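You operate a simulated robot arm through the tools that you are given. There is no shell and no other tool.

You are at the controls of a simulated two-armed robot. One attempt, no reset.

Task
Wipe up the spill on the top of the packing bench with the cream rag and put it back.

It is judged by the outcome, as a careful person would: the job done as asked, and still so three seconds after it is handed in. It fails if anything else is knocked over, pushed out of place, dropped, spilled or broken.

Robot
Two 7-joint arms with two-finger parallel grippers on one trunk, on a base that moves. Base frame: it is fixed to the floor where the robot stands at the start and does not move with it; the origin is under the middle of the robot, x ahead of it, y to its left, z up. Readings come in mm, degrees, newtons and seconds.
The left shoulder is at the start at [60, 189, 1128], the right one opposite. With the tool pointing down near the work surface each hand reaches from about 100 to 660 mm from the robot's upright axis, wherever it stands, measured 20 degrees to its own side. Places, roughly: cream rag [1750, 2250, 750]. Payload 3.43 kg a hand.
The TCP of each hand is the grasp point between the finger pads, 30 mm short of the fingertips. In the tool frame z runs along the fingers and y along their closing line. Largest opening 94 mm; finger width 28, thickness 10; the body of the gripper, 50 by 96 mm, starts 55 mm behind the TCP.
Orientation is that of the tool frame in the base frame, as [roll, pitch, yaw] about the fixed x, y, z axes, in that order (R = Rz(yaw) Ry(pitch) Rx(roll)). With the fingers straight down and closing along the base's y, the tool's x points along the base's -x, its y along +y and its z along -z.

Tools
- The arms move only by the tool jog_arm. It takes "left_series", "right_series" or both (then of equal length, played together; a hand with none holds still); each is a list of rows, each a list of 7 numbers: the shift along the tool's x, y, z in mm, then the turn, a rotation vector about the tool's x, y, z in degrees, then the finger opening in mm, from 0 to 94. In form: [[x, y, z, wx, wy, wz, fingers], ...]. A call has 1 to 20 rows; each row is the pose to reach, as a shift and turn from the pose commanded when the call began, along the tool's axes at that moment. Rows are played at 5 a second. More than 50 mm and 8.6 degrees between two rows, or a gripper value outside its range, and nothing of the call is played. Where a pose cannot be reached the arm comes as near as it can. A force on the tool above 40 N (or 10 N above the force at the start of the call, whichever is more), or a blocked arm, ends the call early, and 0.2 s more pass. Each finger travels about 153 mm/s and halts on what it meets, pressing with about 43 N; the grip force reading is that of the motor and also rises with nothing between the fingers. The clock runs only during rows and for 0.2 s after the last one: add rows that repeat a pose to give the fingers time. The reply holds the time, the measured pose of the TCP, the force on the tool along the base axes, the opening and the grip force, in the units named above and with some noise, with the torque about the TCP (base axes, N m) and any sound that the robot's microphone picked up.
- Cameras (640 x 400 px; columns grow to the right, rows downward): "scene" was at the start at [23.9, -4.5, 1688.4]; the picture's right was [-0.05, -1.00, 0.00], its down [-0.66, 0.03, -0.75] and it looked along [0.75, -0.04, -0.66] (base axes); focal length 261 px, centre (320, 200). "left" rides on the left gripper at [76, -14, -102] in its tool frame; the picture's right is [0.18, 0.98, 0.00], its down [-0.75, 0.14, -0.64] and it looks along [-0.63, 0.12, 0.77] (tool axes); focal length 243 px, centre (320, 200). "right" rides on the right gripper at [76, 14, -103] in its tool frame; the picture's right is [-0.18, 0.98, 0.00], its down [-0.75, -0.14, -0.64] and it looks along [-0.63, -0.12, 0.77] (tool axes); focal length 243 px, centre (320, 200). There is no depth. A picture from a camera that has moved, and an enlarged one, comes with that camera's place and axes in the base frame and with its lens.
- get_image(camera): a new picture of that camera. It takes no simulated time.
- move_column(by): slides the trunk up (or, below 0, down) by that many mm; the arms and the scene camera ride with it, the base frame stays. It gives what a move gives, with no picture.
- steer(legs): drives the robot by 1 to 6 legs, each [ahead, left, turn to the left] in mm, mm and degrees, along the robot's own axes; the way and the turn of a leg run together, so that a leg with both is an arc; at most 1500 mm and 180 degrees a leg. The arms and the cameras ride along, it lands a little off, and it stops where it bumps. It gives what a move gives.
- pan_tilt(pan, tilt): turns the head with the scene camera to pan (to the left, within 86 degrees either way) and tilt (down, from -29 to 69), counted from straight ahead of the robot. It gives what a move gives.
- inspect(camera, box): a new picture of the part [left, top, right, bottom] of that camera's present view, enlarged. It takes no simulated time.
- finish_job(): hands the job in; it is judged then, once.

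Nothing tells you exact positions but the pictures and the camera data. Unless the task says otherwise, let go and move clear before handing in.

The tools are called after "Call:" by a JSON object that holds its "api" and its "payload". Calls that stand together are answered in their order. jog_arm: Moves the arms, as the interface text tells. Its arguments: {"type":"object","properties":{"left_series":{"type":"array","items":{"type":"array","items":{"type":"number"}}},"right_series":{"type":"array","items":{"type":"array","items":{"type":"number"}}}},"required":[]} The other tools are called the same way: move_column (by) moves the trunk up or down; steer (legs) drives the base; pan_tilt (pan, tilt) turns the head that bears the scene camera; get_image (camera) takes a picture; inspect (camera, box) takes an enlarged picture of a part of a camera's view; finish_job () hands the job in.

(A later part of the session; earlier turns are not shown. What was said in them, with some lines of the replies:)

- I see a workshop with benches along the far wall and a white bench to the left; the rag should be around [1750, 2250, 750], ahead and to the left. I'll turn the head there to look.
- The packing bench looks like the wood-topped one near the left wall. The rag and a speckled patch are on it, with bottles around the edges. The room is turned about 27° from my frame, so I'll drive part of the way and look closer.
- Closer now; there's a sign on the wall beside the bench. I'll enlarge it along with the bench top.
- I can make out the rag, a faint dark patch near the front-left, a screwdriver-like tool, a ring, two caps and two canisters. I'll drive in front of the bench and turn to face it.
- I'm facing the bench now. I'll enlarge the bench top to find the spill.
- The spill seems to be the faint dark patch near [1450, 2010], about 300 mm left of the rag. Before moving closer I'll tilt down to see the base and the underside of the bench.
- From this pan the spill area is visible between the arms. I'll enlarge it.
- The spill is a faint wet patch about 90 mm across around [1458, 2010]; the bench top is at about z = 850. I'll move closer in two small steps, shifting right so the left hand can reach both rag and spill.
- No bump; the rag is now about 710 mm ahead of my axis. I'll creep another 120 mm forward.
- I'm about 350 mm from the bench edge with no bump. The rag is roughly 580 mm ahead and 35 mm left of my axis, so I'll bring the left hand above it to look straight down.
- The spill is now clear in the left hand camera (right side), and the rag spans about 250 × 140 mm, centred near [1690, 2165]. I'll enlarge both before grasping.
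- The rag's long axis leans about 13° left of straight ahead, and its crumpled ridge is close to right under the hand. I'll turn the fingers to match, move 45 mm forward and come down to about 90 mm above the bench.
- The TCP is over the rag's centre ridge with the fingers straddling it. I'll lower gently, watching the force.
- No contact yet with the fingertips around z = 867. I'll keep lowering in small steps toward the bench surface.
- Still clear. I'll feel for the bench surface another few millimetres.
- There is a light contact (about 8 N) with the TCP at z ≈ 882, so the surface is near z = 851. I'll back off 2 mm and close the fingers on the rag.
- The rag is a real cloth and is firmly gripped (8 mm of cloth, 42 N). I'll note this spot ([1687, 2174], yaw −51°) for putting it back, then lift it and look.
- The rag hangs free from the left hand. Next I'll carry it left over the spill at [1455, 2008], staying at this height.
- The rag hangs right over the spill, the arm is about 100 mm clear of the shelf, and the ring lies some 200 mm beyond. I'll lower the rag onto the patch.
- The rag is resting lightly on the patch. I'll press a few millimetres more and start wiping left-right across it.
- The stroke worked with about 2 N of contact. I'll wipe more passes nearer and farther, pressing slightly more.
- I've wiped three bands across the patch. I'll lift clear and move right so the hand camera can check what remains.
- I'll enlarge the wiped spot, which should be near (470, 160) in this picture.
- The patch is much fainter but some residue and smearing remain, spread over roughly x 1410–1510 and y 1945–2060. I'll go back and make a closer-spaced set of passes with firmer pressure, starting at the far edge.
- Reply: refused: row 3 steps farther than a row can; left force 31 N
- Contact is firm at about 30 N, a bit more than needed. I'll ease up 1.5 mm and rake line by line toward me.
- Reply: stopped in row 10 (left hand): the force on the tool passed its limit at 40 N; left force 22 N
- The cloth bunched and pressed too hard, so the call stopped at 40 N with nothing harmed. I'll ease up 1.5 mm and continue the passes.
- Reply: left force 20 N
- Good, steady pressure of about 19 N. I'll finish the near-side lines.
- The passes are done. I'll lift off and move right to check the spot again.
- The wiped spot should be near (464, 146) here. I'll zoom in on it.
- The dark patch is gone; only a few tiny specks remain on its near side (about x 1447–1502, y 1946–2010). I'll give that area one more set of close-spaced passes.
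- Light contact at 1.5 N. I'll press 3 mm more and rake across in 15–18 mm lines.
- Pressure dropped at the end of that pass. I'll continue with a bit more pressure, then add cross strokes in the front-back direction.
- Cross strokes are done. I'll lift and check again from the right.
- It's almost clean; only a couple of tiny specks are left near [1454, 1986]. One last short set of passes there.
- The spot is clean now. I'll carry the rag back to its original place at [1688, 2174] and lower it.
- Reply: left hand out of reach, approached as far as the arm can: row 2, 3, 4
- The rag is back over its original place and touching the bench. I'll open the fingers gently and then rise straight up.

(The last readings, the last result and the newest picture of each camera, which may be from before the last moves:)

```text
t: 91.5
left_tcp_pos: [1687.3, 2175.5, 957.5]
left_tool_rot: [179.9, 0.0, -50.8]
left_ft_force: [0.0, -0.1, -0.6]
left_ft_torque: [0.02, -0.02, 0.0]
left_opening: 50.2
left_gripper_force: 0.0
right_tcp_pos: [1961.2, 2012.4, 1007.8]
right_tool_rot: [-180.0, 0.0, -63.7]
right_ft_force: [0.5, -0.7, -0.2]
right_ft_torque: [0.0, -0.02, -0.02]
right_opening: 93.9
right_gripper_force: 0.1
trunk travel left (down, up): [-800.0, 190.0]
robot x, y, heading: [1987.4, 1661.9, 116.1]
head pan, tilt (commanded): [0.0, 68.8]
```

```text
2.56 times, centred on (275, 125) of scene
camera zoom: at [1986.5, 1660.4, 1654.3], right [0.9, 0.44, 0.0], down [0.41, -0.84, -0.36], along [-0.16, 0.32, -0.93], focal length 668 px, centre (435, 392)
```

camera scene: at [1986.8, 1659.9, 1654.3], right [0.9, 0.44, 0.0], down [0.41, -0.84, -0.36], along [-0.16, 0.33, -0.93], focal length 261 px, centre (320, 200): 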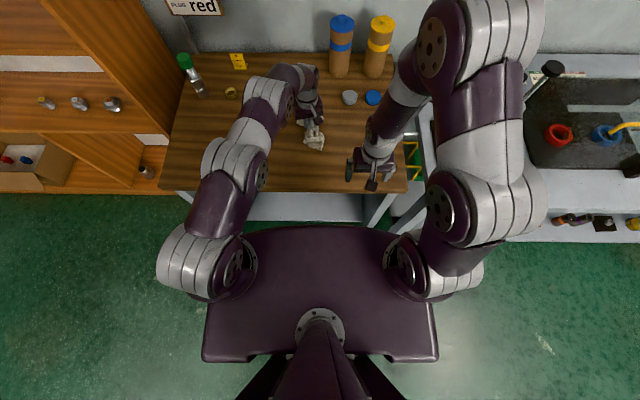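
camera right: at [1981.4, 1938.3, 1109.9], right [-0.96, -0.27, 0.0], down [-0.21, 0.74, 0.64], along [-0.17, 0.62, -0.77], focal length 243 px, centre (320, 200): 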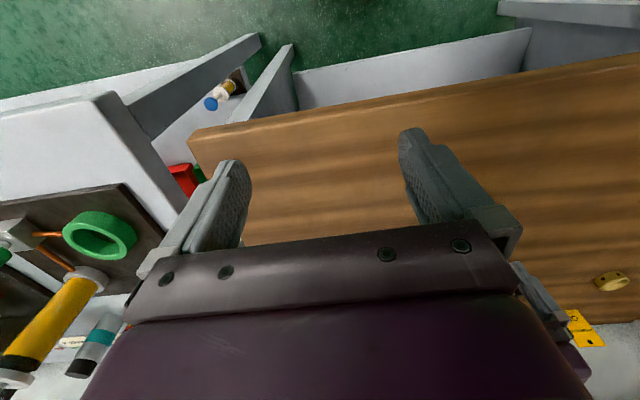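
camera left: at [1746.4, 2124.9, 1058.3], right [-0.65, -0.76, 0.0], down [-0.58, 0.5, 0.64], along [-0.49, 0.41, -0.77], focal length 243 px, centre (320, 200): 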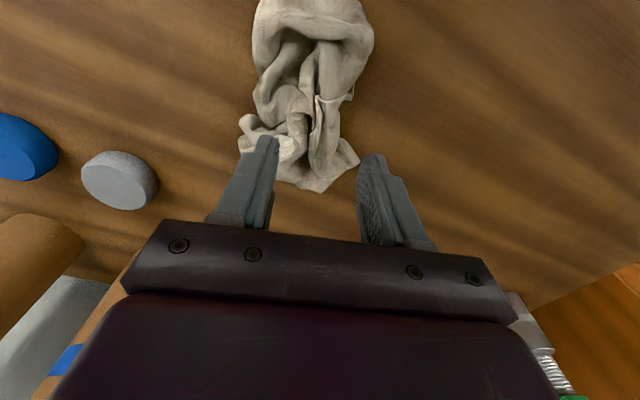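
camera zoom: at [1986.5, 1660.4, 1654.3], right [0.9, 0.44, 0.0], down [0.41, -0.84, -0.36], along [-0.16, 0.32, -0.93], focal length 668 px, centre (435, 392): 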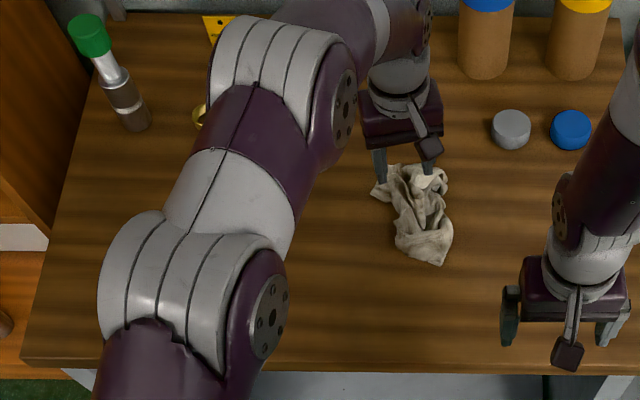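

The rag is released, with its centre about 20 mm from where it began. I'll bring the left hand up and back to clear the bench, then check everything.

Call:
{"api": "jog_arm", "payload": {"left_series": [[10, 0, -20, 0, 0, 0, 50], [30, 5, -45, 0, 0, 0, 50], [60, 10, -75, 0, 0, 0, 60], [95, 15, -100, 0, 0, 0, 70], [130, 20, -120, 0, 0, 0, 80], [170, 25, -140, 0, 0, 0, 94], [210, 25, -140, 0, 0, 0, 94], [250, 20, -140, 0, 0, 0, 94], [250, 20, -140, 0, 0, 0, 94]]}}

Call:
{"api": "steer", "payload": {"legs": [[-350, 0, 0]]}}

Call:
{"api": "pan_tilt", "payload": {"pan": 0, "tilt": 45}}

Call:
{"api": "get_image", "payload": {"camera": "scene"}}

Call:
{"api": "inspect", "payload": {"camera": "scene", "box": [200, 120, 440, 270]}}

```text
t: 93.5
left_tcp_pos: [1828.9, 1968.3, 1095.6]
left_tool_rot: [179.9, 0.0, -50.8]
left_ft_force: [0.4, 0.8, -0.6]
left_ft_torque: [-0.02, -0.01, 0.03]
left_opening: 93.9
left_gripper_force: 0.0
right_tcp_pos: [1960.3, 2012.5, 1008.1]
right_tool_rot: [180.0, -0.1, -63.7]
right_ft_force: [-0.9, 0.5, -0.3]
right_ft_torque: [0.01, -0.01, 0.02]
right_opening: 94.0
right_gripper_force: 0.1
trunk travel left (down, up): [-800.0, 190.0]
robot x, y, heading: [1986.5, 1662.3, 116.3]
head pan, tilt (commanded): [0.0, 68.8]
```

```text
t: 95.8
left_tcp_pos: [1985.7, 1652.3, 1095.7]
left_tool_rot: [179.9, 0.1, -50.8]
left_ft_force: [-0.2, -0.5, 0.3]
left_ft_torque: [0.0, 0.03, -0.02]
left_opening: 94.1
left_gripper_force: 0.1
right_tcp_pos: [2115.6, 1696.3, 1007.7]
right_tool_rot: [179.9, -0.1, -63.9]
right_ft_force: [0.1, 0.2, 0.0]
right_ft_torque: [0.0, -0.01, -0.02]
right_opening: 93.8
right_gripper_force: 0.0
trunk travel left (down, up): [-800.0, 190.0]
robot x, y, heading: [2141.1, 1350.6, 115.9]
head pan, tilt (commanded): [0.0, 68.8]
```

```text
t: 96.7
left_tcp_pos: [1985.2, 1651.9, 1094.9]
left_tool_rot: [179.9, -0.1, -50.8]
left_ft_force: [-1.1, 1.3, -0.4]
left_ft_torque: [-0.02, -0.01, 0.0]
left_opening: 93.9
left_gripper_force: 0.0
right_tcp_pos: [2115.4, 1695.4, 1007.3]
right_tool_rot: [-180.0, 0.1, -63.9]
right_ft_force: [0.8, 0.5, 0.1]
right_ft_torque: [0.03, -0.04, 0.0]
right_opening: 94.0
right_gripper_force: 0.1
trunk travel left (down, up): [-800.0, 190.0]
robot x, y, heading: [2141.4, 1349.0, 116.3]
head pan, tilt (commanded): [0.0, 45.0]
```

```text
taken
camera scene: at [2130.9, 1366.8, 1683.1], right [0.9, 0.44, 0.0], down [0.31, -0.64, -0.71], along [-0.31, 0.63, -0.71], focal length 261 px, centre (320, 200)
```

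scene: 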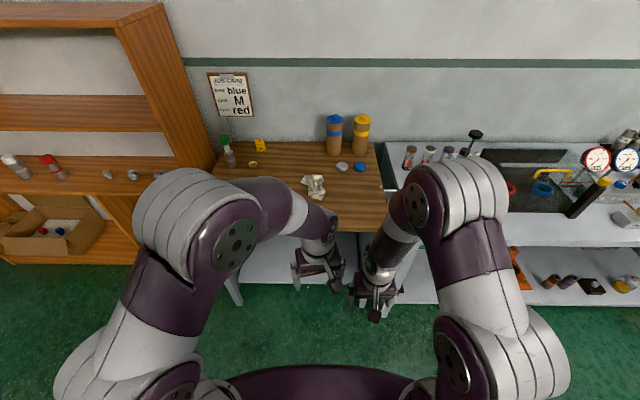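

```text
2.67 times, centred on (320, 195) of scene
camera zoom: at [2130.9, 1366.8, 1683.1], right [0.9, 0.44, 0.0], down [0.31, -0.64, -0.71], along [-0.31, 0.63, -0.71], focal length 696 px, centre (320, 213)
```

zoom: 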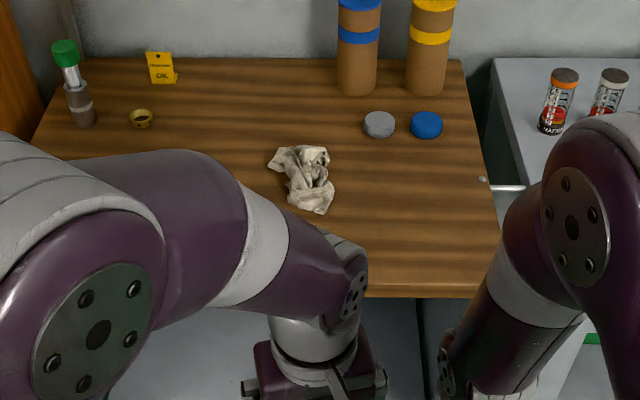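

All objects look in place, and the rag sits where it was. My arm hides the wiped spot, so I'll slide sideways to view it directly.

Call:
{"api": "steer", "payload": {"legs": [[-100, 0, 0], [0, 330, 0]]}}

Call:
{"api": "get_image", "payload": {"camera": "scene"}}

Call:
{"api": "inspect", "payload": {"camera": "scene", "box": [220, 110, 420, 235]}}

```text
t: 99.6
left_tcp_pos: [1734.5, 1417.0, 1096.3]
left_tool_rot: [179.9, 0.0, -51.0]
left_ft_force: [-0.2, -0.3, -0.1]
left_ft_torque: [-0.01, 0.0, 0.0]
left_opening: 93.9
left_gripper_force: 0.0
right_tcp_pos: [1865.4, 1459.8, 1007.3]
right_tool_rot: [180.0, 0.1, -63.9]
right_ft_force: [-0.1, 0.2, 0.1]
right_ft_torque: [-0.01, -0.03, -0.01]
right_opening: 94.1
right_gripper_force: 0.2
trunk travel left (down, up): [-800.0, 190.0]
robot x, y, heading: [1889.4, 1112.1, 115.8]
head pan, tilt (commanded): [0.0, 45.0]
```

```text
taken
camera scene: at [1879.4, 1130.3, 1683.1], right [0.9, 0.44, 0.0], down [0.31, -0.64, -0.71], along [-0.31, 0.64, -0.71], focal length 261 px, centre (320, 200)
```

scene: 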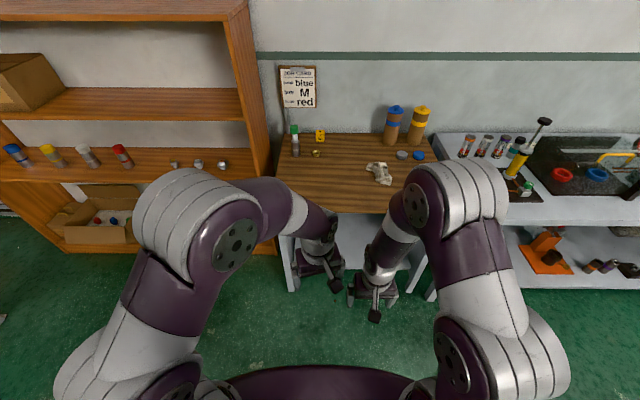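

```text
3.20 times, centred on (320, 172) of scene
camera zoom: at [1879.4, 1130.3, 1683.1], right [0.9, 0.44, 0.0], down [0.31, -0.64, -0.71], along [-0.31, 0.64, -0.71], focal length 835 px, centre (320, 288)
```

zoom: 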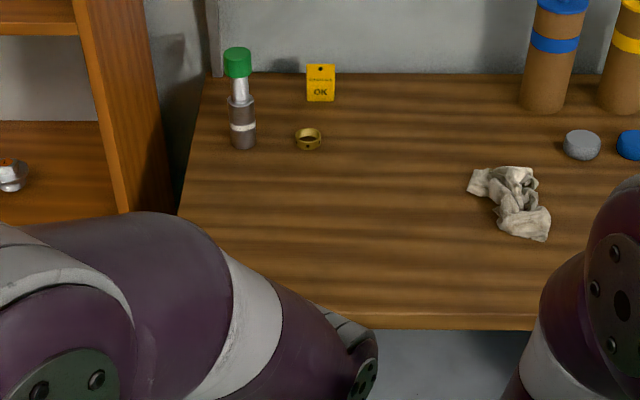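

The spill's place should be at about (323, 222) in this enlarged view, and the wood looks clean. I'll take one last close look.

Call:
{"api": "inspect", "payload": {"camera": "scene", "box": [280, 150, 370, 206]}}

```text
7.11 times, centred on (325, 178) of scene
camera zoom: at [1879.4, 1130.3, 1683.1], right [0.9, 0.44, 0.0], down [0.31, -0.64, -0.71], along [-0.31, 0.64, -0.71], focal length 1855 px, centre (284, 356)
```

zoom: 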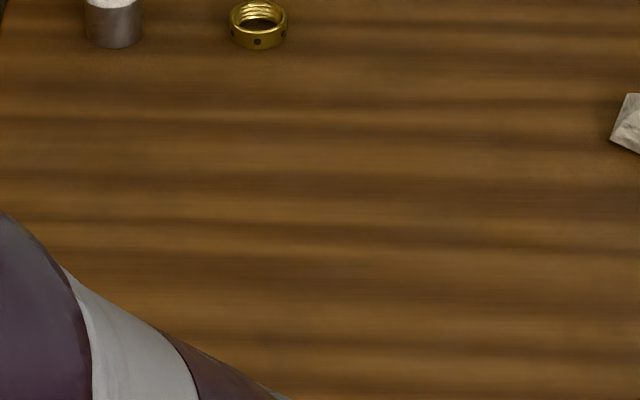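

The bench top is clean where the spill was, the rag lies within about 20 mm of its original place, and nothing else has moved. Both hands are empty and clear, so I'm handing the job in.

Call:
{"api": "finish_job", "payload": {}}

```text
The job is handed in.
```

The spill on the packing bench is wiped up, and the cream rag is back within about 20 mm of where it started. It took several passes. The first round left some residue and smearing, so I wiped again until the close-up pictures showed clean wood.

One wiping pass pressed too hard where the cloth bunched up and stopped itself at the 40 N limit. I eased off and carried on, and saw no damage from it.

In the last pictures the other items on the bench look undisturbed. Both hands are empty, and the robot has backed away from the bench.
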